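You operate a simulated robot arm through the tools that you are given. There is no shell and no other tool.

You are at the controls of a simulated robot arm. One attempt, no reset.

TASK
Seal the thick film bag and leave it on the pulled-out tray.
Fine: heat as the sealer's chart gives and left there, bag mid-tray, mouth under the bar, one stroke; the other bags stay open where they lie.
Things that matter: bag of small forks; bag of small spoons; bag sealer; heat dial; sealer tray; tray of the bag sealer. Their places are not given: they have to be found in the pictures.

Only the result counts: the job must be done as asked and must still hold three seconds after the hand-in. Knocking over, shifting, dropping, spilling or breaking anything else fails it. A push-on lid holds only when it is set on centred and level and pressed home; a screw cap is set on level and turned clockwise until tight.

THE ROBOT
A 6-joint arm with a fingered hand, fixed in place. Base frame: the origin is on the floor under the middle of its stand, x ahead of it, y to its left, z up. Units: m, degrees, N and s.
With the tool pointing down near the work surface it reaches from about 0.34 to 0.74 m from the base axis. Its first joint turns from -115.0 to 115.0 degrees. Payload 4 kg.
The tool frame sits at the grasp point between the pads (the TCP): z along the fingers, y along the line on which they close. The tips reach 0.026 m beyond it. The gripper opens to 0.132 m; its body begins 0.073 m behind the TCP. The gripper is a hand of 4 fingers: y runs from the thumb to the fingers, the wrist lies at [0, 0, -0.239] in the tool frame, and closing takes about 1.5 s.
Orientation is that of the tool frame in the base frame, as a unit quaternion [w, x, y, z]. With the fingers straight down and closing along the base's y, the tool's x points along the base's -x, its y along +y and its z along -z.

THE INTERFACE
- The arm moves only by the tool servo_tool. Its argument "deltas" is a list of rows, each a list of 6 numbers: the shift along the tool's x, y, z in units of 200 mm (1.0 is 200 mm), then the turn, a rotation vector about the tool's x, y, z in units of 90 degrees (1.0 is 90 degrees). In form: [[x, y, z, ax, ay, az], ...]. A call has 1 to 20 rows; each row is the pose to reach, as a shift and turn from the pose commanded when the call began, along the tool's axes at that moment. "gripper" is the gripper command, from -1 (fully open) to 1 (shut), values between in proportion, set as the call begins (left out, the last holds). A call with a number of a shift or a turn outside -1 to 1 is refused whole. Rows are played at 5 a second. More than 0.05 m and 8.6 degrees between two rows, or a gripper value outside its range, and nothing of the call is played. Where a pose cannot be reached the arm comes as near as it can. A force on the tool above 90 N (or 10 N above the force at the start of the call, whichever is more), or a blocked arm, ends the call early, and 0.2 s more pass. The fingers move at their own pace (about 0.153 m/s each) and stop on an object; they squeeze with about 23 N. The grip force told is the motor's: it shows also when the fingers shut on nothing. Time passes only in rows, and 0.2 s behind the last, so rows that repeat a pose let the fingers close. The reply holds the time, the measured pose of the TCP, the force on the tool along the base axes, the opening and the grip force, in the units named above and with some noise, with the torque about the TCP (base axes, N m) and any sound that the robot's microphone picked up.
- Cameras (640 x 400 px; columns grow to the right, rows downward): "scene" is fixed at [0.4004, 0.4989, 1.5632]; the picture's right is [-0.99, -0.15, 0.00], its down [-0.11, 0.73, -0.68] and it looks along [0.10, -0.67, -0.73] (base axes); focal length 250 px, centre (320, 200). "wrist" rides on the gripper at [0.068, 0.002, -0.097] in the tool frame; the picture's right is [-0.02, 1.00, 0.00], its down [-0.82, -0.02, -0.58] and it looks along [-0.58, -0.01, 0.82] (tool axes); focal length 270 px, centre (320, 200).
- get_image(camera): a new picture of that camera. It takes no simulated time.
- raise_lower(by): slides the trunk up (or, below 0, down) by that many m; the arm rides with it, the base frame stays. It gives what a move gives, with no picture.
- hand_shape(shape): the hand has 4 fingers and takes this shape, open, in about a second: jaw (thumb against the fingers, like two jaws); tri (thumb and two fingers); tip (a fingertip pinch); poke (one finger out to press); point (the index stretched); flat (the hand flat); cup (the hand cupped); fist (a fist). The gripper value then closes the fingers along that shape, each until it touches; the sizes above hold for jaw. It gives what a move gives, with no picture.
- locate(camera, pixels): for up to 12 pixels [column, row] of the newest picture of that camera ("zoom" is the newest enlarged one), the place [x, y, z] in the base frame of the surface seen there, good to about 0.002 m. It takes no simulated time.
- enlarge(camera, box): a new picture of the part [left, top, right, bottom] of that camera's present view, enlarged. It takes no simulated time.
- hand_in(): hands the job in; it is judged then, once.

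Open the gripper and draw the arm clear of the work before you hand the job in, unless the task says otherwise.

The tools are called as a command line: name --pt "numbers of a row" for each row, then --argument value for the rest, lists and objects as JSON in quotes. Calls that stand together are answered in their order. servo_tool: Moves the arm, as the interface text tells. Its arguments: {"type":"object","properties":{"deltas":{"type":"array"},"gripper":{"type":"number"}},"required":["deltas"]} The other tools are called the same way: raise_lower (by) moves the trunk up or down; hand_shape (shape) gives the hand a shape; get_image (camera) takes a picture; locate (camera, pixels) gives the place of the surface under pixels of a picture; enlarge (camera, box) takes an enlarged picture of a part of a camera's view; hand_in () hands the job in.

At the start:

```text
clock: 0.0
tool_pos: [0.4111, 0.0015, 1.2554]
tcp_rot: [0.0, 0.0, 1.0, 0.0]
wrist_force: [0.2, -1.1, -0.1]
wrist_torque: [-0.04, 0.02, 0.01]
gripper_width: 0.1319
grasp_force: 0.1
shape: jaw
trunk travel left (down, up): [-0.825, 0.165]
```

scene: 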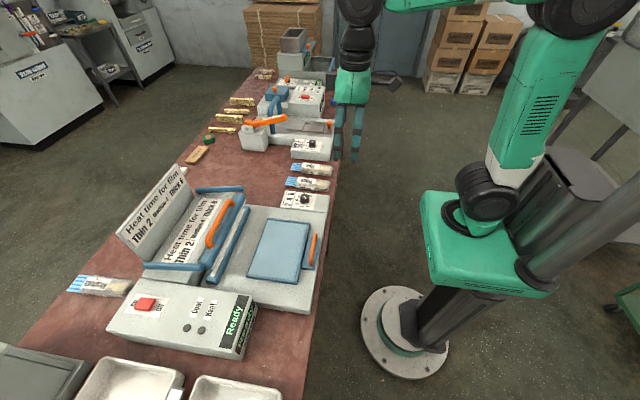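
wrist: 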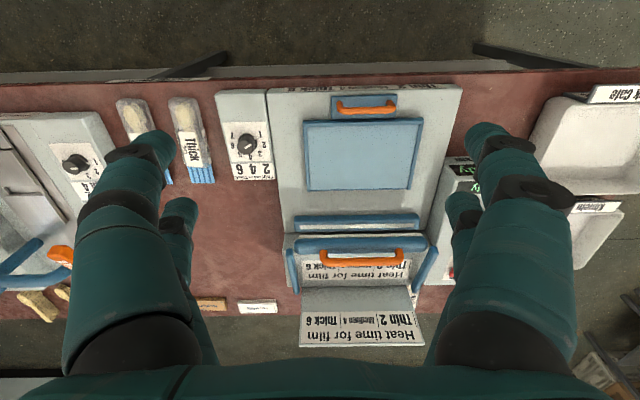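

The scene shows a sealer around (220,240) with a chart, a dial box near (305,200) and bags at (315,170), (310,184) and (100,287). I'll enlarge these parts to read the labels.

enlarge --camera "scene" --box '[100, 150, 340, 300]'

enlarge --camera "wrist" --box '[100, 80, 300, 205]'

enlarge --camera "scene" --box '[50, 240, 290, 390]'

enlarge --camera "scene" --box '[180, 50, 360, 165]'

```text
2.67 times, centred on (220, 225) of scene
```

zoom: 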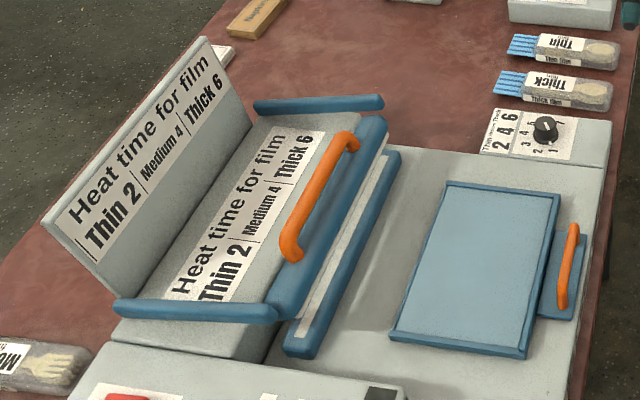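

```text
3.20 times, centred on (200, 142) of wrist
```

zoom: 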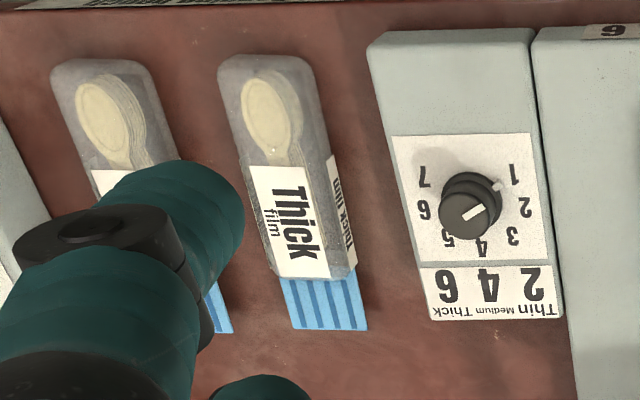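

```text
2.67 times, centred on (170, 315) of scene
```

zoom: 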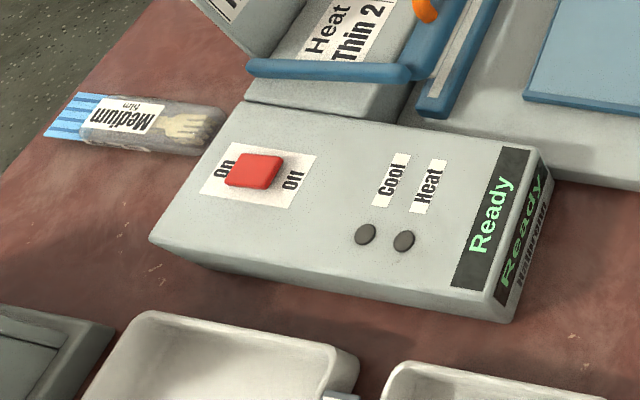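

```text
3.48 times, centred on (270, 108) of scene
```

zoom: 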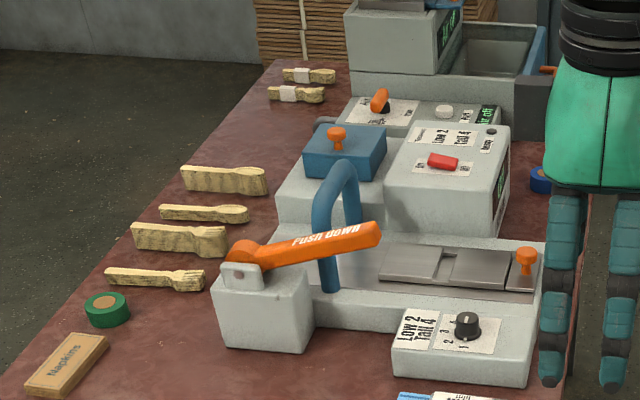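

The chart reads Thick 6; the thick bag of spoons is at wrist (190,140) and the dial at (247,143) currently points near 1. I'll locate the key points in the wrist and scene pictures.

get_image --camera "wrist"

locate --camera "wrist" --pixels '[[247, 143], [182, 102], [200, 180], [192, 150], [303, 120], [421, 120], [308, 190], [413, 190], [363, 155], [365, 103], [340, 110], [395, 110]]'

locate --camera "scene" --pixels '[[305, 198], [310, 184], [290, 182], [329, 186], [313, 240], [308, 262], [318, 170], [211, 240], [235, 200], [225, 240], [100, 285], [240, 215]]'

```text
taken
```

wrist: 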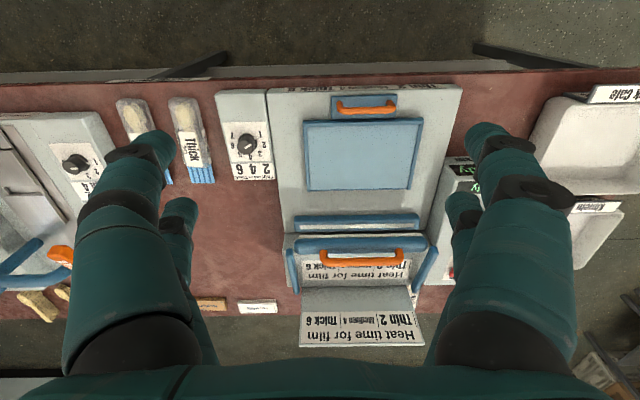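

```text
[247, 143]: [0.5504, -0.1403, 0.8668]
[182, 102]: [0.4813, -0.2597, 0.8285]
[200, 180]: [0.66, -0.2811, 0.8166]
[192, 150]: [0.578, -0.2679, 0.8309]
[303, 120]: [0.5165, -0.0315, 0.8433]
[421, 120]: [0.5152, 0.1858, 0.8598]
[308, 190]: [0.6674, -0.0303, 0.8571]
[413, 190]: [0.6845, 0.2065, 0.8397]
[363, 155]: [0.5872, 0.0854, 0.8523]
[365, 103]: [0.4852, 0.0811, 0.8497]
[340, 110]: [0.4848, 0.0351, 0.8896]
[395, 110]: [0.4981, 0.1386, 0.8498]
```

```text
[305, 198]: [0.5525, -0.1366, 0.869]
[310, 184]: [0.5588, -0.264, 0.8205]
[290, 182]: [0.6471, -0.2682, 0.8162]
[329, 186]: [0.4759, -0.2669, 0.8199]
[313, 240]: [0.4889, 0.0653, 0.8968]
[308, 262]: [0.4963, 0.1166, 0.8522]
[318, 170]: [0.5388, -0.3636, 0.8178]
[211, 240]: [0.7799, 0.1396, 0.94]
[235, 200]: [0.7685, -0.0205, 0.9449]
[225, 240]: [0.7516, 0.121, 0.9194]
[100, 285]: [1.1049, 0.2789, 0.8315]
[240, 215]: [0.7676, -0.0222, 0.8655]
```

The tray seems to be pulled out toward the robot, with the hinged bar beyond. I'll enlarge the wrist view of the sealer and locate more detail.

enlarge --camera "wrist" --box '[260, 70, 480, 208]'

enlarge --camera "wrist" --box '[260, 195, 480, 333]'

enlarge --camera "scene" --box '[270, 150, 340, 215]'

enlarge --camera "scene" --box '[130, 170, 260, 280]'

```text
2.90 times, centred on (370, 139) of wrist
```

zoom: 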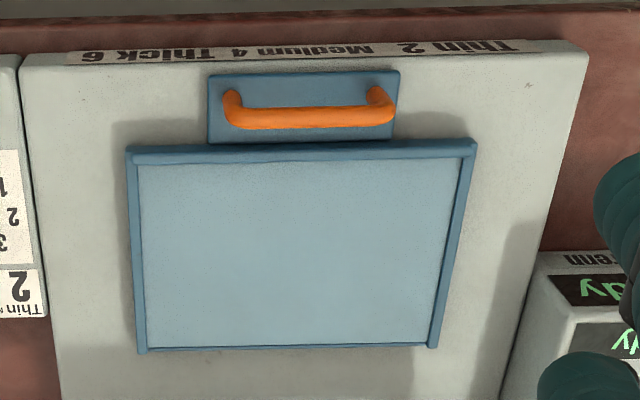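

```text
2.90 times, centred on (370, 264) of wrist
```

zoom: 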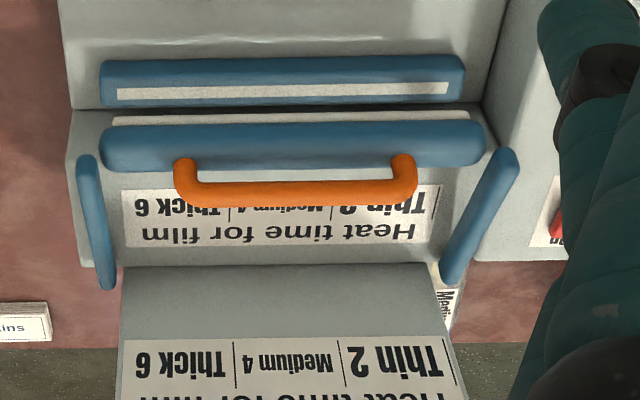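

```text
6.15 times, centred on (305, 182) of scene
```

zoom: 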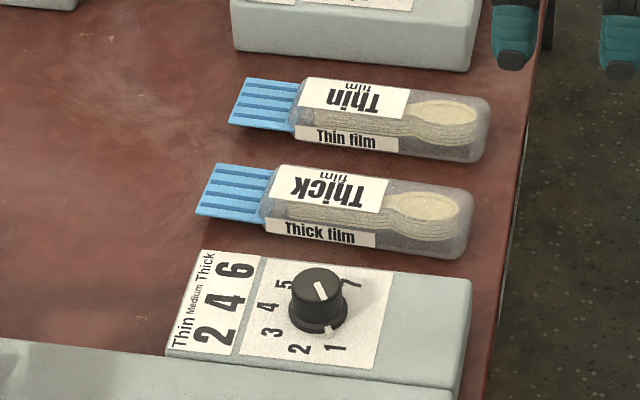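

```text
3.64 times, centred on (195, 225) of scene
```

zoom: 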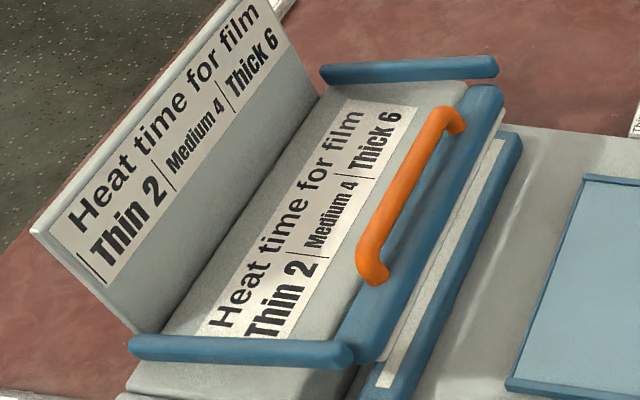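

I'll get finer coordinates of the dial numerals and knob, using an enlarged scene view of the dial.

enlarge --camera "wrist" --box '[210, 80, 290, 190]'

locate --camera "wrist" --pixels '[[230, 100], [260, 95], [225, 230], [220, 175], [290, 110], [450, 110], [296, 280], [360, 222], [300, 222], [415, 222], [335, 262], [385, 262]]'

locate --camera "scene" --pixels '[[203, 240], [225, 211], [229, 202], [205, 247], [240, 191], [200, 190], [150, 265], [220, 267], [228, 250], [242, 210], [180, 208], [160, 240]]'

```text
3.64 times, centred on (250, 135) of wrist
```

zoom: 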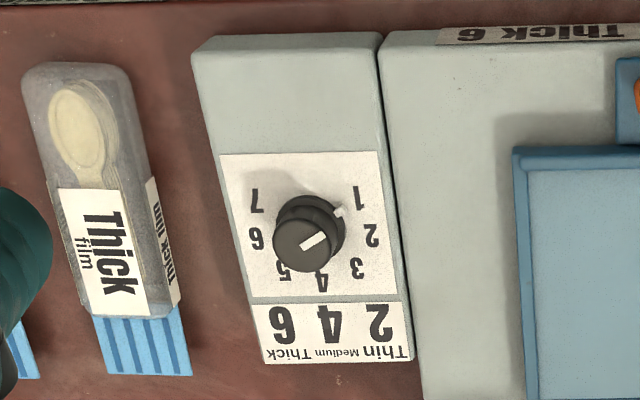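

```text
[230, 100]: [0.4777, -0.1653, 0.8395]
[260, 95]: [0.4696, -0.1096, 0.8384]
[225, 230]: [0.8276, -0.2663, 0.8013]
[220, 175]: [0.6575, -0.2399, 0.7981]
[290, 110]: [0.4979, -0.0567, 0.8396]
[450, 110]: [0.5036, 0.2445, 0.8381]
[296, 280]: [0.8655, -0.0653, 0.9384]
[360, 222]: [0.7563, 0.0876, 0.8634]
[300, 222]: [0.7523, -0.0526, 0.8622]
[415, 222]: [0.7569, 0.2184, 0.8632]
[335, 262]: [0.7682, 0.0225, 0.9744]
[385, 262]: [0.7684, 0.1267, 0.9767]
```

```text
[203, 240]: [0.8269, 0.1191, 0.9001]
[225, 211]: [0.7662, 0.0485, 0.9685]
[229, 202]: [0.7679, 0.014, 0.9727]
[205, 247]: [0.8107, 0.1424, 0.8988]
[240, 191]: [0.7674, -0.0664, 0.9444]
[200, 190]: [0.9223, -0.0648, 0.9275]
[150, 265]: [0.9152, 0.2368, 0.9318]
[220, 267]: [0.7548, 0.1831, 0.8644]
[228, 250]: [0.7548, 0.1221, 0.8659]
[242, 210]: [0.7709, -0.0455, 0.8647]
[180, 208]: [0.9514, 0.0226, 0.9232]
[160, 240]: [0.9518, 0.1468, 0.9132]
```

I'll take an enlarged scene view of the thick bag and dial and measure its outline and the numerals.

enlarge --camera "scene" --box '[270, 150, 340, 215]'

locate --camera "zoom" --pixels '[[216, 168], [198, 212], [275, 172], [265, 222], [465, 250], [470, 200], [370, 215], [238, 190], [345, 245], [300, 130], [480, 155], [490, 105]]'

locate --camera "zoom" --pixels '[[335, 348], [300, 348], [271, 331], [268, 307], [282, 285], [352, 284], [330, 332], [317, 278], [322, 292], [319, 325], [340, 280], [297, 278]]'

```text
6.15 times, centred on (305, 182) of scene
```

zoom: 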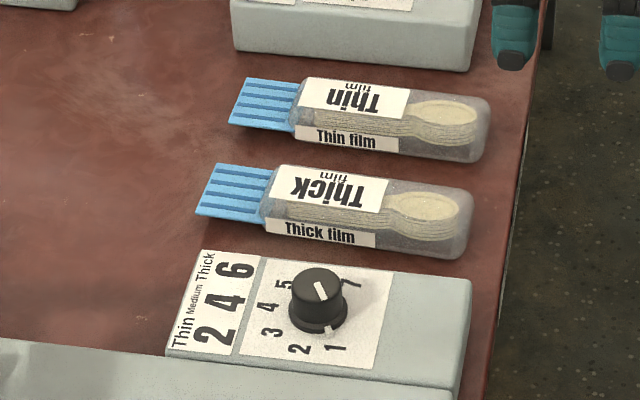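

```text
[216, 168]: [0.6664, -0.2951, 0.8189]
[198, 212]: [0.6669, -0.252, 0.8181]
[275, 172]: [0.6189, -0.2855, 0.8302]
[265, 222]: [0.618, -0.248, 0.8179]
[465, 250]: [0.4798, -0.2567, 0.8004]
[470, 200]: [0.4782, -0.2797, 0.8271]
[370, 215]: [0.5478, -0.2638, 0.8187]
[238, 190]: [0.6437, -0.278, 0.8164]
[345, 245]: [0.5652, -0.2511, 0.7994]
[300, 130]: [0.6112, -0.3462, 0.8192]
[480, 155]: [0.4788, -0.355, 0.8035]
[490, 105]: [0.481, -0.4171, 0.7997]
```

```text
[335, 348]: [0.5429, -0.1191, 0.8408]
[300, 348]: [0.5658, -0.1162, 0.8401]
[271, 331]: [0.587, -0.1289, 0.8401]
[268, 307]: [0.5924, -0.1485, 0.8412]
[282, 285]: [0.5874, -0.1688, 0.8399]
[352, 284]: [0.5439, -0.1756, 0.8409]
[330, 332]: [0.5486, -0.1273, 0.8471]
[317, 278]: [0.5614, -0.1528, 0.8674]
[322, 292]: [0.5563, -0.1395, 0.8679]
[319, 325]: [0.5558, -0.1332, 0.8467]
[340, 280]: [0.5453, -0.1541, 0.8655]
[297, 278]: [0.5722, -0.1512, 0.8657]
```

The knob centre works out at about (0.559, -0.148), top z 0.868, pointing at 1, with 40° per step, so 6 needs about 200° clockwise. I'll move the hand over the knob at a safe height first.

servo_tool --pt "-0.0925 -0.09375 0.0625 0 0 0" --pt "-0.185 -0.1875 0.125 0 0 0" --pt "-0.2775 -0.28125 0.1875 0 0 0" --pt "-0.37 -0.375 0.25 0 0 0" --pt "-0.4625 -0.46875 0.3125 0 0 0" --pt "-0.555 -0.5625 0.375 0 0 0" --pt "-0.6475 -0.65625 0.4375 0 0 0" --pt "-0.74 -0.75 0.5 0 0 0"

hand_shape --shape "tip"

get_image --camera "wrist"

get_image --camera "scene"

```text
clock: 1.8
tool_pos: [0.5602, -0.1485, 1.1544]
tcp_rot: [0.0, -0.001, 1.0, 0.0]
wrist_force: [-0.4, 0.1, -0.7]
wrist_torque: [0.05, 0.0, -0.02]
gripper_width: 0.1319
grasp_force: 0.0
shape: jaw
trunk travel left (down, up): [-0.825, 0.165]
```

```text
clock: 2.7
tool_pos: [0.5603, -0.1481, 1.1557]
tcp_rot: [0.0, 0.0, 1.0, -0.001]
wrist_force: [-0.1, 0.1, -0.5]
wrist_torque: [0.04, 0.0, -0.02]
gripper_width: 0.1318
grasp_force: 0.1
shape: tip
trunk travel left (down, up): [-0.825, 0.165]
```

```text
taken
```

wrist: 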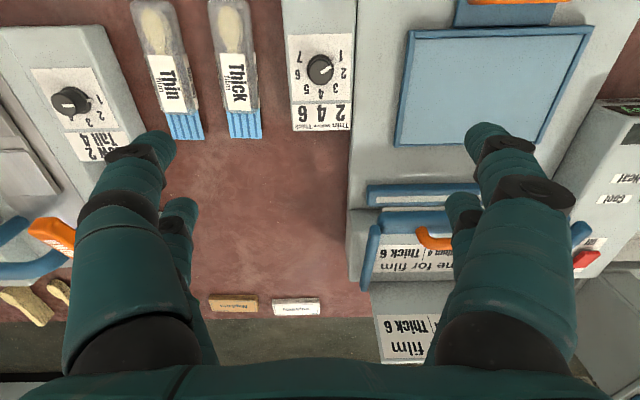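

```text
taken
```

scene: 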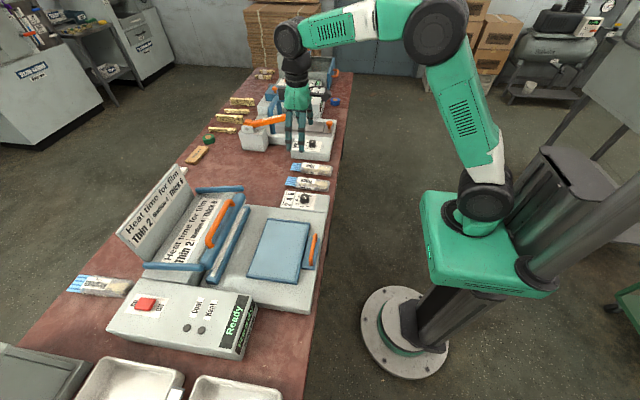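

The tip shape looks the same as jaw in the wrist view while open; I'll look closer at the hand and the dial.

enlarge --camera "scene" --box '[260, 40, 350, 170]'

enlarge --camera "wrist" --box '[270, 30, 370, 135]'

locate --camera "wrist" --pixels '[[320, 69], [309, 69], [331, 69], [320, 58], [345, 53], [296, 73], [319, 92], [228, 10], [260, 5], [232, 100], [258, 100], [244, 135]]'

```text
3.08 times, centred on (305, 105) of scene
```

zoom: 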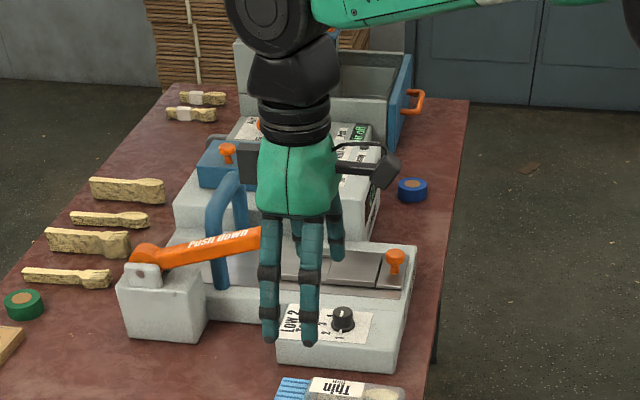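

```text
3.81 times, centred on (320, 82) of wrist
```

zoom: 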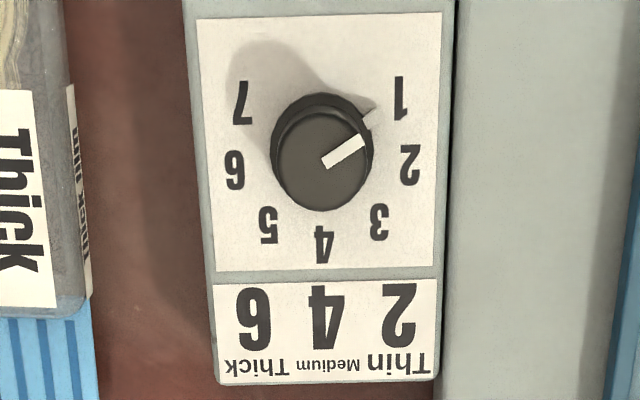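

```text
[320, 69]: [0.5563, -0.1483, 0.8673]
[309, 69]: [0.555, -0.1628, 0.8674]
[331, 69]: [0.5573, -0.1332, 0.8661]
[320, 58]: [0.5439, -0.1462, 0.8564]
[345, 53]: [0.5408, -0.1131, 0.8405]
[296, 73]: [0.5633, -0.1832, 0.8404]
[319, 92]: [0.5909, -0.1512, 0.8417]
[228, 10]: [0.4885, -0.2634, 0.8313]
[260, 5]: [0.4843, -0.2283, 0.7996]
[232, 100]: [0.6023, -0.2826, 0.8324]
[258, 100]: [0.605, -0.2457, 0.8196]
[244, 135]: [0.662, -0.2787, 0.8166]
```

The knob is about 0.03 m across and the hand is now over it at z 1.15. I'll test-close the tip shape in the air to see how the fingers meet.

servo_tool --pt "0 0 0 0 0 0" --pt "0 0 0 0 0 0" --pt "0 0 0 0 0 0" --pt "0 0 0 0 0 0" --pt "0 0 0 0 0 0" --pt "0 0 0 0 0 0" --pt "0 0 0 0 0 0" --gripper 0.6

get_image --camera "wrist"

enlarge --camera "scene" --box '[260, 40, 350, 170]'

```text
clock: 4.3
tool_pos: [0.5593, -0.1486, 1.1563]
tcp_rot: [-0.001, 0.001, 1.0, 0.0]
wrist_force: [0.6, 0.6, 0.2]
wrist_torque: [0.0, -0.02, 0.01]
gripper_width: 0.0268
grasp_force: 0.0
shape: tip
trunk travel left (down, up): [-0.825, 0.165]
```

```text
taken
```

wrist: 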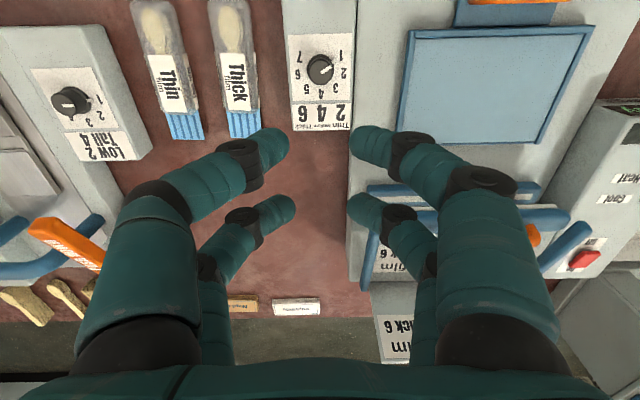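

```text
3.08 times, centred on (305, 105) of scene
```

zoom: 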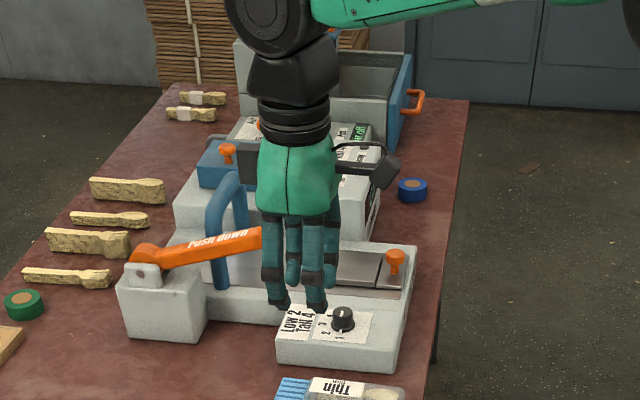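

The hand has two opposed pairs of fingers; tips at wrist (275,143), (368,143), (283,207), (360,207). I'll locate the tips to learn the spacing.

locate --camera "wrist" --pixels '[[278, 143], [366, 143], [285, 207], [358, 207], [250, 165], [395, 155]]'

hand_shape --shape "tri"

get_image --camera "wrist"

```text
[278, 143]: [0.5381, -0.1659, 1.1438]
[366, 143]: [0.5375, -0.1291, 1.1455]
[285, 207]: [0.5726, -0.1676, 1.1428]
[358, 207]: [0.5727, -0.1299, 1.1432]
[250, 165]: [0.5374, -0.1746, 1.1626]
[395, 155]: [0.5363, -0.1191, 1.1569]
```

```text
clock: 5.2
tool_pos: [0.5582, -0.149, 1.1554]
tcp_rot: [0.0, 0.001, 1.0, 0.001]
wrist_force: [-0.4, 0.4, -1.0]
wrist_torque: [-0.02, -0.02, 0.02]
gripper_width: 0.1323
grasp_force: 0.0
shape: tri
trunk travel left (down, up): [-0.825, 0.165]
```

```text
taken
```

wrist: 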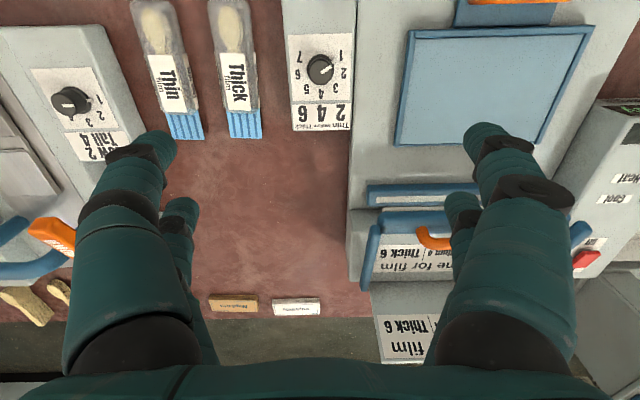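

The pairs are about 0.035 m apart in x, so four fingers will cage the 0.03 m knob well. I'll return to jaw, pre-rotate -60° about tool z and lower to z 0.95 centred on (0.558, -0.148).

hand_shape --shape "jaw"

servo_tool --pt "0 0 0.1 0 0 -0.074" --pt "0 0 0.2 0 0 -0.148" --pt "0 0 0.3 0 0 -0.222" --pt "0 0 0.4 0 0 -0.296" --pt "0 0 0.5 0 0 -0.37" --pt "0 0 0.6 0 0 -0.444" --pt "0 0 0.7 0 0 -0.518" --pt "0 0 0.8 0 0 -0.592" --pt "0 0 0.9 0 0 -0.6667" --pt "0 0 0.95 0 0 -0.6667" --gripper -0.2

get_image --camera "wrist"

enlarge --camera "scene" --box '[230, 80, 380, 230]'

```text
clock: 6.1
tool_pos: [0.5594, -0.1489, 1.1559]
tcp_rot: [0.0, 0.0, 1.0, 0.0]
wrist_force: [0.8, 0.4, 0.1]
wrist_torque: [0.02, 0.01, -0.01]
gripper_width: 0.132
grasp_force: 0.0
shape: jaw
trunk travel left (down, up): [-0.825, 0.165]
```

```text
clock: 8.3
tool_pos: [0.5588, -0.149, 0.9668]
tcp_rot: [0.0, -0.501, 0.865, 0.0]
wrist_force: [0.0, -0.3, -0.4]
wrist_torque: [-0.02, -0.02, 0.0]
gripper_width: 0.0794
grasp_force: 0.0
shape: jaw
trunk travel left (down, up): [-0.825, 0.165]
```

```text
taken
```

wrist: 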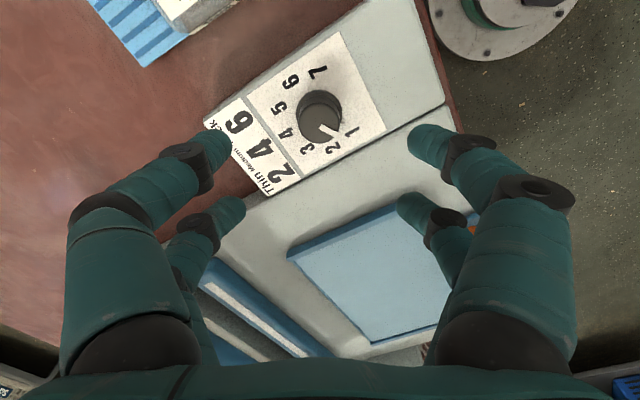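

```text
2.67 times, centred on (305, 155) of scene
```

zoom: 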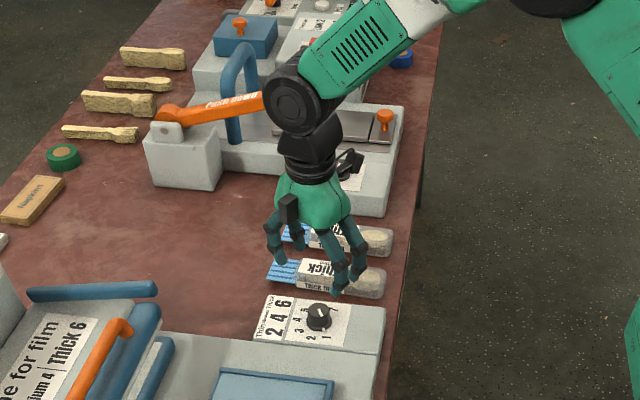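

The hand is rotated -60° at z 0.967 with the knob visible at wrist (320,115). I'll measure the knob top and rim once more from here.

enlarge --camera "wrist" --box '[240, 50, 400, 200]'

locate --camera "wrist" --pixels '[[320, 112], [303, 122], [340, 122], [321, 105], [321, 138], [350, 130], [292, 82], [288, 131], [320, 90]]'

```text
2.67 times, centred on (320, 125) of wrist
```

zoom: 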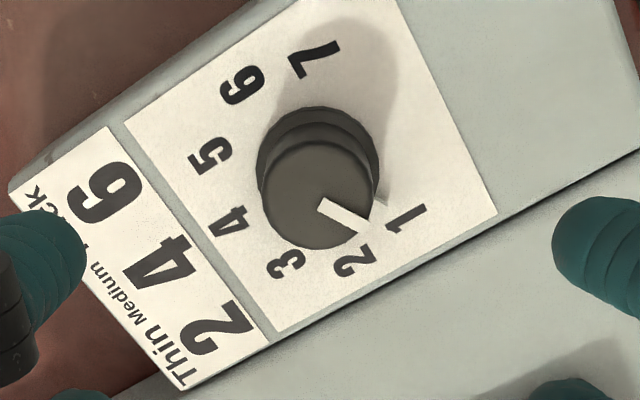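

```text
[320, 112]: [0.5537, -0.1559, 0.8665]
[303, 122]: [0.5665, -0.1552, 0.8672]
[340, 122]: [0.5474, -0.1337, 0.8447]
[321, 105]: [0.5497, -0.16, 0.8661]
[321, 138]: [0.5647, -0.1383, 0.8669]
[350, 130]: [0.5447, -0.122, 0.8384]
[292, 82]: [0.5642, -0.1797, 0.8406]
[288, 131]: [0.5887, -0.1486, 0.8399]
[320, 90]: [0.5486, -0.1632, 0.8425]
```

Knob centre confirmed at about (0.558, -0.1485). I descend straight to TCP z ≈ 0.870 (tips ~4 mm above the box top).

servo_tool --pt "0 0 0.08 0 0 0" --pt "0 0 0.16 0 0 0" --pt "0 0 0.24 0 0 0" --pt "0 0 0.32 0 0 0" --pt "0 0 0.4 0 0 0" --pt "0 0 0.44 0 0 0" --pt "0 0 0.48 0 0 0"

enlarge --camera "scene" --box '[265, 150, 345, 220]'

get_image --camera "wrist"

```text
clock: 9.9
tool_pos: [0.56, -0.1486, 0.8713]
tcp_rot: [0.0, -0.5, 0.866, 0.0]
wrist_force: [1.0, -1.2, 0.3]
wrist_torque: [-0.02, -0.01, 0.0]
gripper_width: 0.0796
grasp_force: 0.0
shape: jaw
trunk travel left (down, up): [-0.825, 0.165]
```

```text
5.71 times, centred on (305, 185) of scene
```

zoom: 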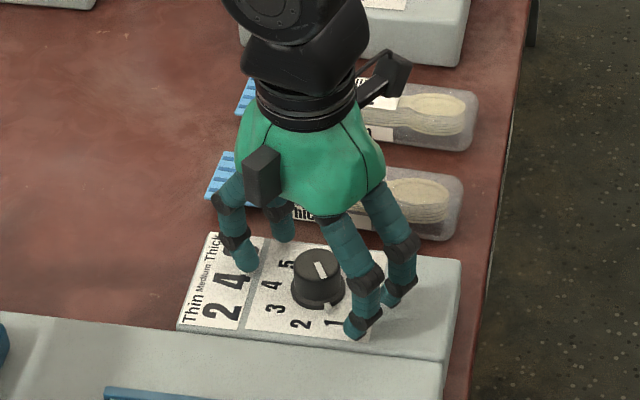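

```text
taken
```

wrist: 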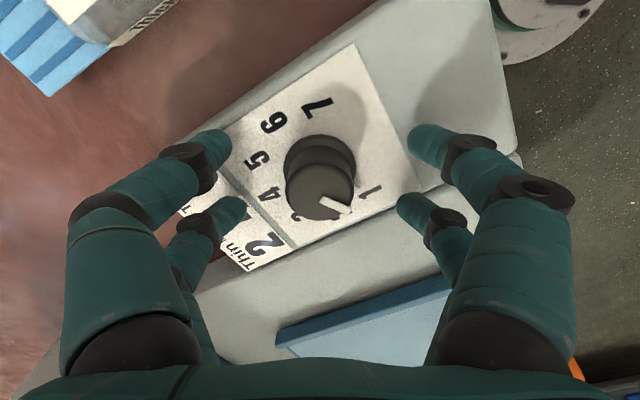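

The fingers straddle the knob evenly. I close the hand on it.

servo_tool --pt "0 0 0 0 0 0" --pt "0 0 0 0 0 0" --pt "0 0 0 0 0 0" --pt "0 0 0 0 0 0" --pt "0 0 0 0 0 0" --pt "0 0 0 0 0 0" --pt "0 0 0 0 0 0" --pt "0 0 0 0 0 0" --gripper 1.0

get_image --camera "wrist"

enlarge --camera "scene" --box '[265, 150, 345, 220]'

```text
clock: 11.7
tool_pos: [0.5588, -0.1467, 0.8722]
tcp_rot: [0.001, -0.5, 0.866, -0.001]
wrist_force: [-4.5, 11.0, 7.5]
wrist_torque: [0.49, -0.02, 0.03]
gripper_width: 0.0026
grasp_force: 22.5
shape: jaw
trunk travel left (down, up): [-0.825, 0.165]
```

```text
taken
```

wrist: 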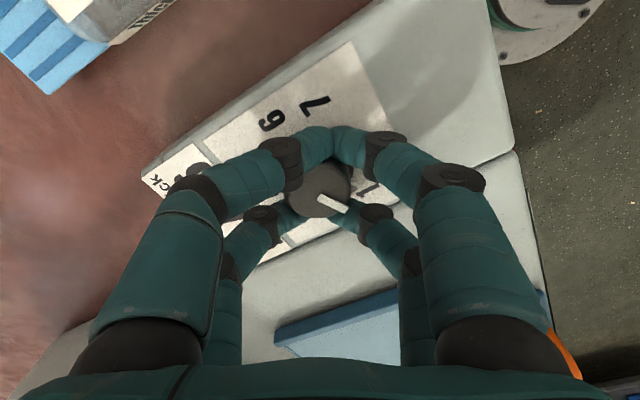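

```text
5.71 times, centred on (305, 185) of scene
```

zoom: 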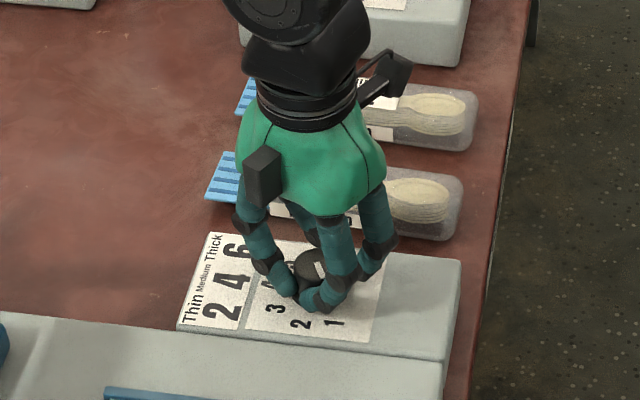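

The fingers have caged the knob (grip 22 N, near pair meets in front of it). I'll try a small 32° clockwise turn and check whether the pointer follows.

servo_tool --pt "0 0 0 0 0 0.06" --pt "0 0 0 0 0 0.12" --pt "0 0 0 0 0 0.18" --pt "0 0 0 0 0 0.24" --pt "0 0 0 0 0 0.3" --pt "0 0 0 0 0 0.36"

get_image --camera "wrist"

enlarge --camera "scene" --box '[265, 150, 345, 220]'

```text
clock: 13.1
tool_pos: [0.5605, -0.1461, 0.8715]
tcp_rot: [0.001, -0.239, 0.971, -0.002]
wrist_force: [1.2, 16.7, 21.6]
wrist_torque: [0.62, -0.06, 0.0]
gripper_width: 0.0027
grasp_force: 22.8
shape: jaw
trunk travel left (down, up): [-0.825, 0.165]
```

```text
taken
```

wrist: 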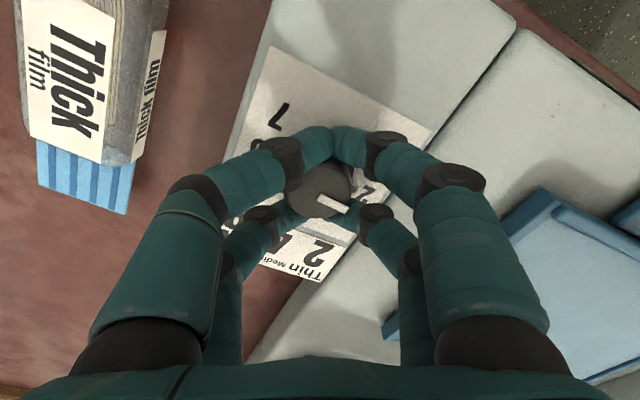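

```text
5.71 times, centred on (305, 185) of scene
```

zoom: 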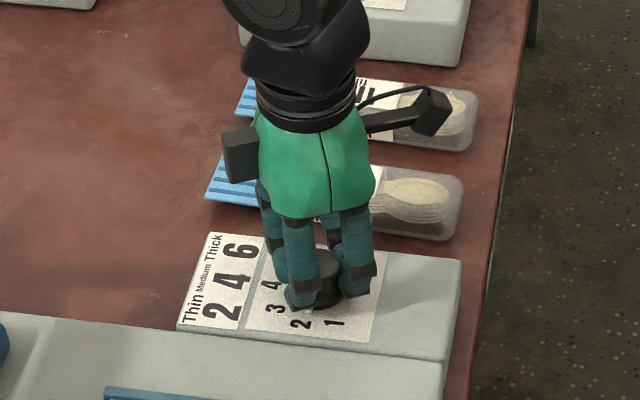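

The pointer stayed fixed in the hand at wrist (330,205) while the numerals turned, so the knob follows. I continue clockwise by 88° with a 1 mm lift to relieve the upward force.

servo_tool --pt "0 0 -0.005 0 0 0.09" --pt "0 0 -0.005 0 0 0.18" --pt "0 0 -0.005 0 0 0.27" --pt "0 0 -0.005 0 0 0.36" --pt "0 0 -0.005 0 0 0.45" --pt "0 0 -0.005 0 0 0.54" --pt "0 0 -0.005 0 0 0.63" --pt "0 0 -0.005 0 0 0.72" --pt "0 0 -0.005 0 0 0.81" --pt "0 0 -0.005 0 0 0.9" --pt "0 0 -0.005 0 0 0.98"

get_image --camera "wrist"

enlarge --camera "scene" --box '[265, 150, 345, 220]'

```text
clock: 15.5
tool_pos: [0.5607, -0.1468, 0.8729]
tcp_rot: [0.002, 0.506, 0.863, 0.0]
wrist_force: [17.2, 10.6, 15.7]
wrist_torque: [0.22, -0.64, 0.01]
gripper_width: 0.002
grasp_force: 23.5
shape: jaw
trunk travel left (down, up): [-0.825, 0.165]
```

```text
taken
```

wrist: 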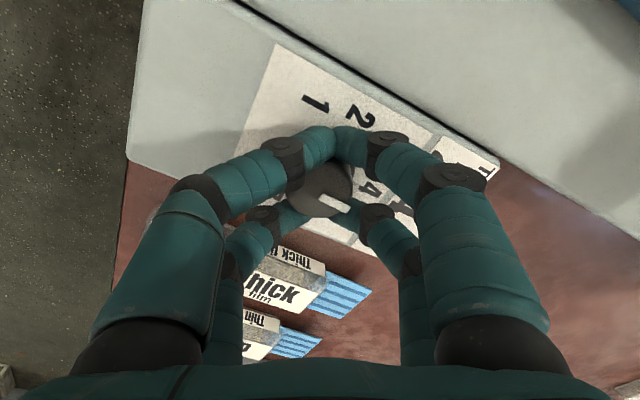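

```text
5.71 times, centred on (305, 185) of scene
```

zoom: 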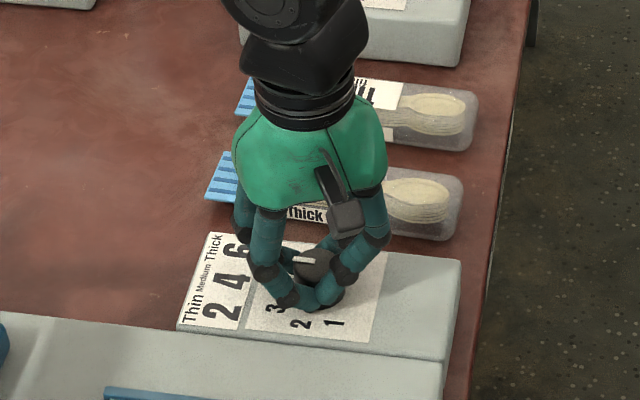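

The knob has turned about 121° (pointer should be near 4). I open, rotate the hand back 88° around the knob, ready to regrasp.

servo_tool --pt "0 0 0 0 0 0" --pt "0 0 0 0 0 0" --pt "0 0 0 0 0 0" --pt "0 0 0 0 0 0" --pt "0 0 0 0 0 -0.09" --pt "0 0 0 0 0 -0.18" --pt "0 0 0 0 0 -0.27" --pt "0 0 0 0 0 -0.36" --pt "0 0 0 0 0 -0.45" --pt "0 0 0 0 0 -0.54" --pt "0 0 0 0 0 -0.63" --pt "0 0 0 0 0 -0.72" --pt "0 0 0 0 0 -0.81" --pt "0 0 0 0 0 -0.9" --pt "0 0 0 0 0 -0.98" --gripper -0.2

get_image --camera "wrist"

enlarge --camera "scene" --box '[265, 150, 345, 220]'

```text
clock: 18.7
tool_pos: [0.5602, -0.149, 0.8705]
tcp_rot: [0.001, -0.24, 0.971, 0.0]
wrist_force: [-0.6, 0.9, 0.3]
wrist_torque: [0.01, 0.01, 0.01]
gripper_width: 0.079
grasp_force: 0.0
shape: jaw
trunk travel left (down, up): [-0.825, 0.165]
```

```text
taken
```

wrist: 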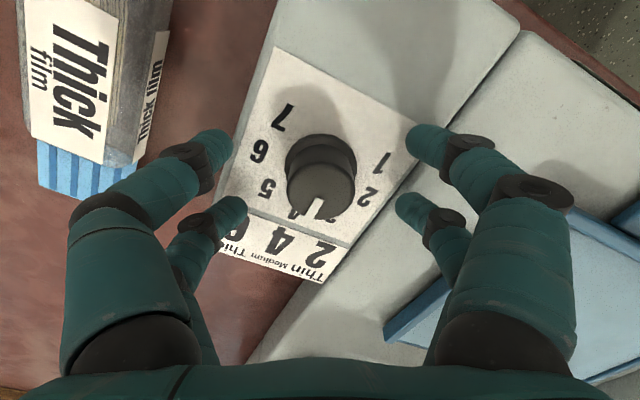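

```text
5.71 times, centred on (305, 185) of scene
```

zoom: 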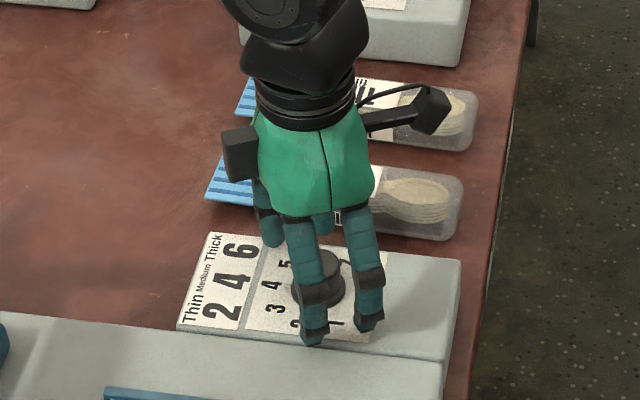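

The pointer now sits near 4. I nudge 1.5 mm to centre and close on the knob again.

servo_tool --pt "0.007 0.004 0 0 0 0" --pt "0.007 0.004 0 0 0 0" --pt "0.007 0.004 0 0 0 0" --pt "0.007 0.004 0 0 0 0" --pt "0.007 0.004 0 0 0 0" --pt "0.007 0.004 0 0 0 0" --pt "0.007 0.004 0 0 0 0" --pt "0.007 0.004 0 0 0 0" --gripper 1.0

get_image --camera "wrist"

```text
clock: 20.5
tool_pos: [0.5585, -0.1476, 0.872]
tcp_rot: [0.0, -0.238, 0.971, 0.001]
wrist_force: [-2.0, 7.7, 1.9]
wrist_torque: [0.3, -0.03, 0.02]
gripper_width: 0.0029
grasp_force: 23.0
shape: jaw
trunk travel left (down, up): [-0.825, 0.165]
```

```text
taken
```

wrist: 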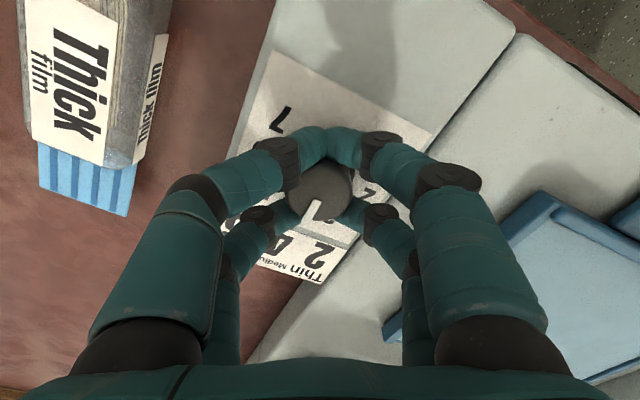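

Gripped again; I'll measure the pointer line's direction in the base frame to compute the remaining turn.

enlarge --camera "wrist" --box '[280, 150, 360, 240]'

locate --camera "wrist" --pixels '[[320, 202], [308, 219], [314, 210], [323, 190]]'

```text
4.44 times, centred on (320, 195) of wrist
```

zoom: 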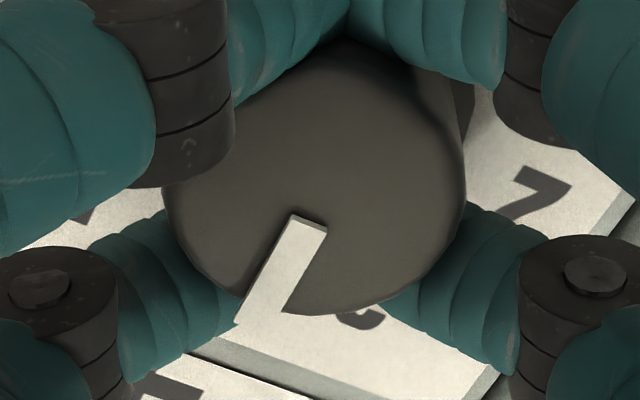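

```text
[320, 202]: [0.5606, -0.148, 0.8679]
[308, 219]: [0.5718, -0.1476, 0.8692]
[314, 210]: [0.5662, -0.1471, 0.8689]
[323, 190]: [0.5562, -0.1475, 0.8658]
```

The pointer lies at +2° from +x, i.e. at 4; numeral 6 is at about -80°. I turn clockwise by 81°.

servo_tool --pt "0 0 -0.003 0 0 0.08" --pt "0 0 -0.003 0 0 0.16" --pt "0 0 -0.003 0 0 0.24" --pt "0 0 -0.003 0 0 0.32" --pt "0 0 -0.003 0 0 0.4" --pt "0 0 -0.003 0 0 0.48" --pt "0 0 -0.003 0 0 0.56" --pt "0 0 -0.003 0 0 0.64" --pt "0 0 -0.003 0 0 0.72" --pt "0 0 -0.003 0 0 0.8" --pt "0 0 -0.003 0 0 0.86" --pt "0 0 -0.003 0 0 0.9" --pt "0 0 -0.003 0 0 0.9"

get_image --camera "wrist"

enlarge --camera "wrist" --box '[280, 150, 360, 240]'

```text
clock: 23.3
tool_pos: [0.5587, -0.1459, 0.8725]
tcp_rot: [0.001, 0.449, 0.893, 0.0]
wrist_force: [6.9, 17.1, -0.6]
wrist_torque: [0.42, -0.24, 0.02]
gripper_width: 0.0016
grasp_force: 22.6
shape: jaw
trunk travel left (down, up): [-0.825, 0.165]
```

```text
taken
```

wrist: 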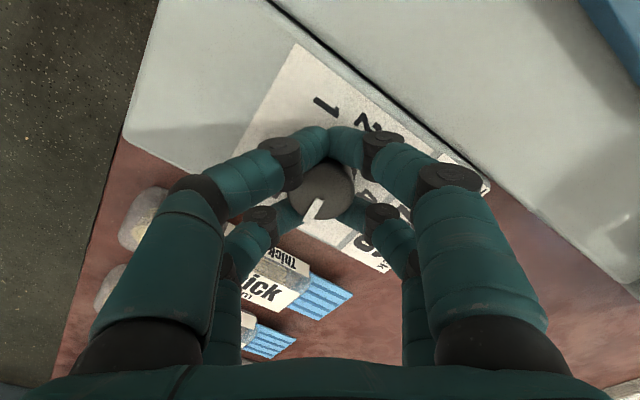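

```text
4.44 times, centred on (320, 195) of wrist
```

zoom: 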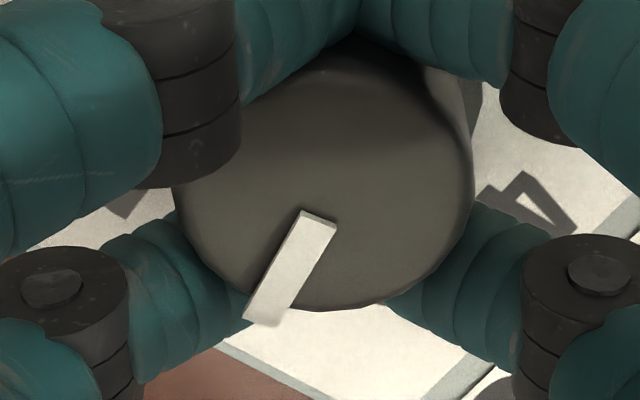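

I'll measure the pointer direction now before letting go of the knob.

locate --camera "wrist" --pixels '[[321, 201], [309, 218], [315, 210], [324, 190]]'

```text
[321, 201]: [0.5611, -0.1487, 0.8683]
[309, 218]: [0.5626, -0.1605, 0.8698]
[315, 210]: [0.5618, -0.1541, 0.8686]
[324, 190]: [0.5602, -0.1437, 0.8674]
```

The pointer reads about -82°, at 6 (nominal -80°). I open, rise 0.1 m and turn the hand back to neutral yaw.

servo_tool --pt "0 0 0 0 0 0" --pt "0 0 0 0 0 0" --pt "0 0 0 0 0 0" --pt "0 0 0 0 0 0" --pt "0 0 -0.1 0 0 0" --pt "0 0 -0.2 0 0 0" --pt "0 0 -0.3 0 0 0" --pt "0 0 -0.4 0 0 0" --pt "0 0 -0.5 0 0 -0.08" --pt "0 0 -0.6 0 0 -0.16" --pt "0 0 -0.7 0 0 -0.24" --pt "0 0 -0.7 0 0 -0.32" --pt "0 0 -0.7 0 0 -0.4" --pt "0 0 -0.7 0 0 -0.48" --pt "0 0 -0.7 0 0 -0.56" --pt "0 0 -0.7 0 0 -0.593" --gripper -0.2

get_image --camera "wrist"

get_image --camera "scene"

enlarge --camera "scene" --box '[265, 150, 345, 220]'

```text
clock: 26.7
tool_pos: [0.5576, -0.1487, 1.0114]
tcp_rot: [0.001, -0.001, 1.0, 0.0]
wrist_force: [-0.3, -0.5, -0.3]
wrist_torque: [0.0, 0.01, -0.04]
gripper_width: 0.0786
grasp_force: 0.0
shape: jaw
trunk travel left (down, up): [-0.825, 0.165]
```

```text
taken
```

wrist: 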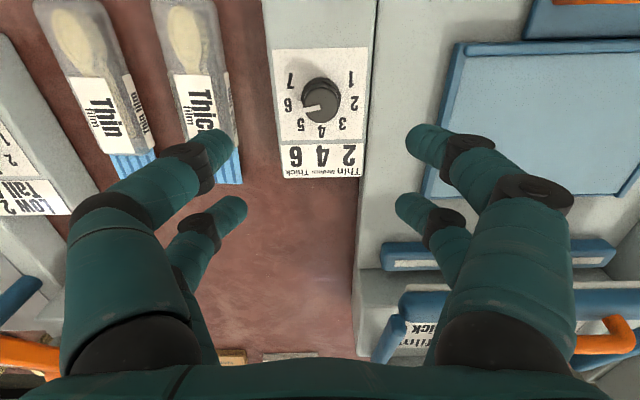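

```text
taken
```

scene: 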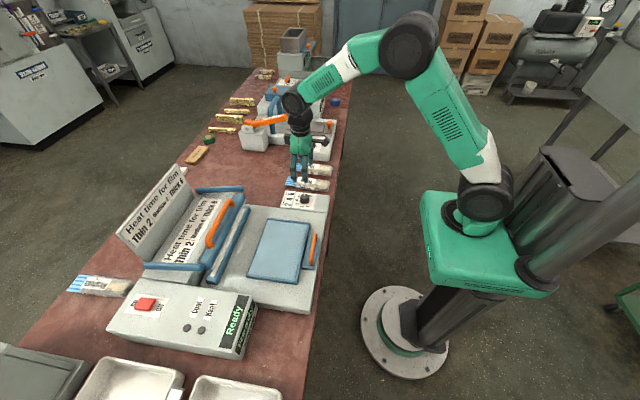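

```text
5.71 times, centred on (305, 185) of scene
```

zoom: 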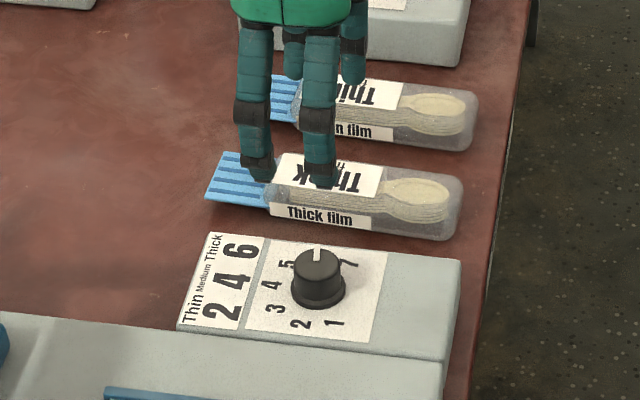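

Hand is clear; I enlarge the dial in the wrist view (knob at (320,98)) to confirm the pointer is at 6.

enlarge --camera "wrist" --box '[260, 40, 380, 180]'

locate --camera "zoom" --pixels '[[275, 172], [315, 170], [290, 172]]'

enlarge --camera "scene" --box '[110, 270, 270, 370]'

```text
2.86 times, centred on (320, 110) of wrist
```

zoom: 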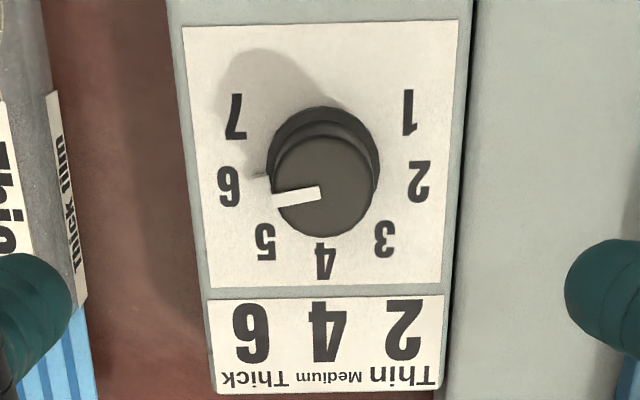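

```text
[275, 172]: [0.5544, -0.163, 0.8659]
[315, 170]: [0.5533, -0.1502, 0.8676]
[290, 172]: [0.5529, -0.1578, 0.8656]
```

```text
4.00 times, centred on (190, 320) of scene
```

zoom: 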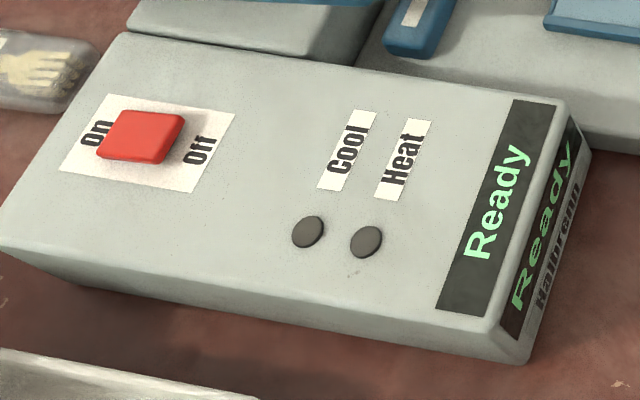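

The pointer's skirt dot at zoom (258,176) is beside 6. I'll measure the pointer ends precisely.

enlarge --camera "wrist" --box '[290, 70, 350, 130]'

locate --camera "wrist" --pixels '[[318, 107], [304, 110], [297, 101], [288, 105], [320, 108]]'

```text
6.67 times, centred on (320, 100) of wrist
```

zoom: 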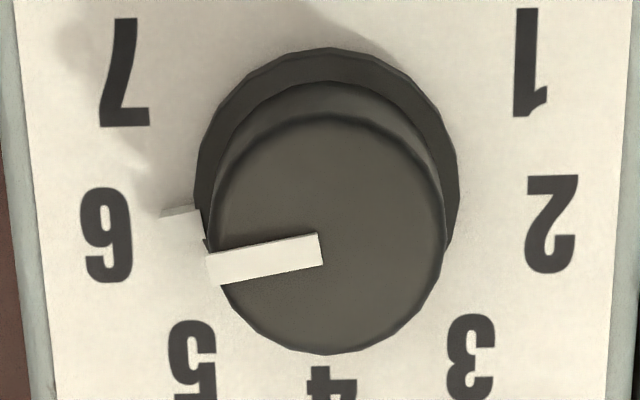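

```text
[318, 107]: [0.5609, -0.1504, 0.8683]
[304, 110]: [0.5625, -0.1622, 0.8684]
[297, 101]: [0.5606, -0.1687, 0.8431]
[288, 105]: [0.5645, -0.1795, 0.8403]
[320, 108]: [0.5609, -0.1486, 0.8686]
```

Pointer at -82°, i.e. on 6, and the panel shows Ready. Now I move above the thick bag (about (0.55, -0.266)) and look down at it.

servo_tool --pt "0.02 -0.15 0 0 0 0" --pt "0.04 -0.3 0 0 0 0" --pt "0.04 -0.45 0 0 0 0" --pt "0.04 -0.58 0 0 0 0" --gripper -1

get_image --camera "wrist"

```text
clock: 27.7
tool_pos: [0.5482, -0.2654, 1.0116]
tcp_rot: [0.0, -0.001, 1.0, 0.0]
wrist_force: [-0.4, 0.0, 0.3]
wrist_torque: [0.02, 0.04, 0.01]
gripper_width: 0.132
grasp_force: 0.1
shape: jaw
trunk travel left (down, up): [-0.825, 0.165]
```

```text
taken
```

wrist: 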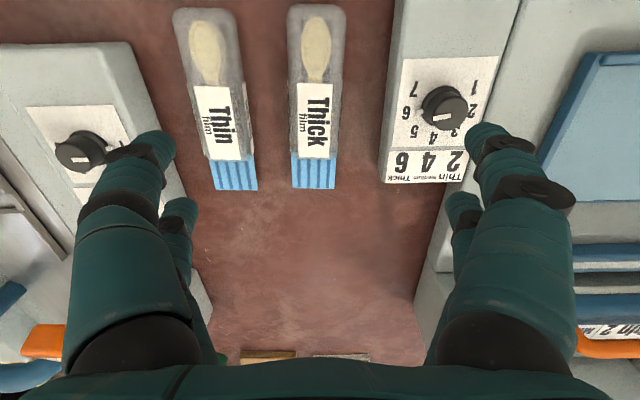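

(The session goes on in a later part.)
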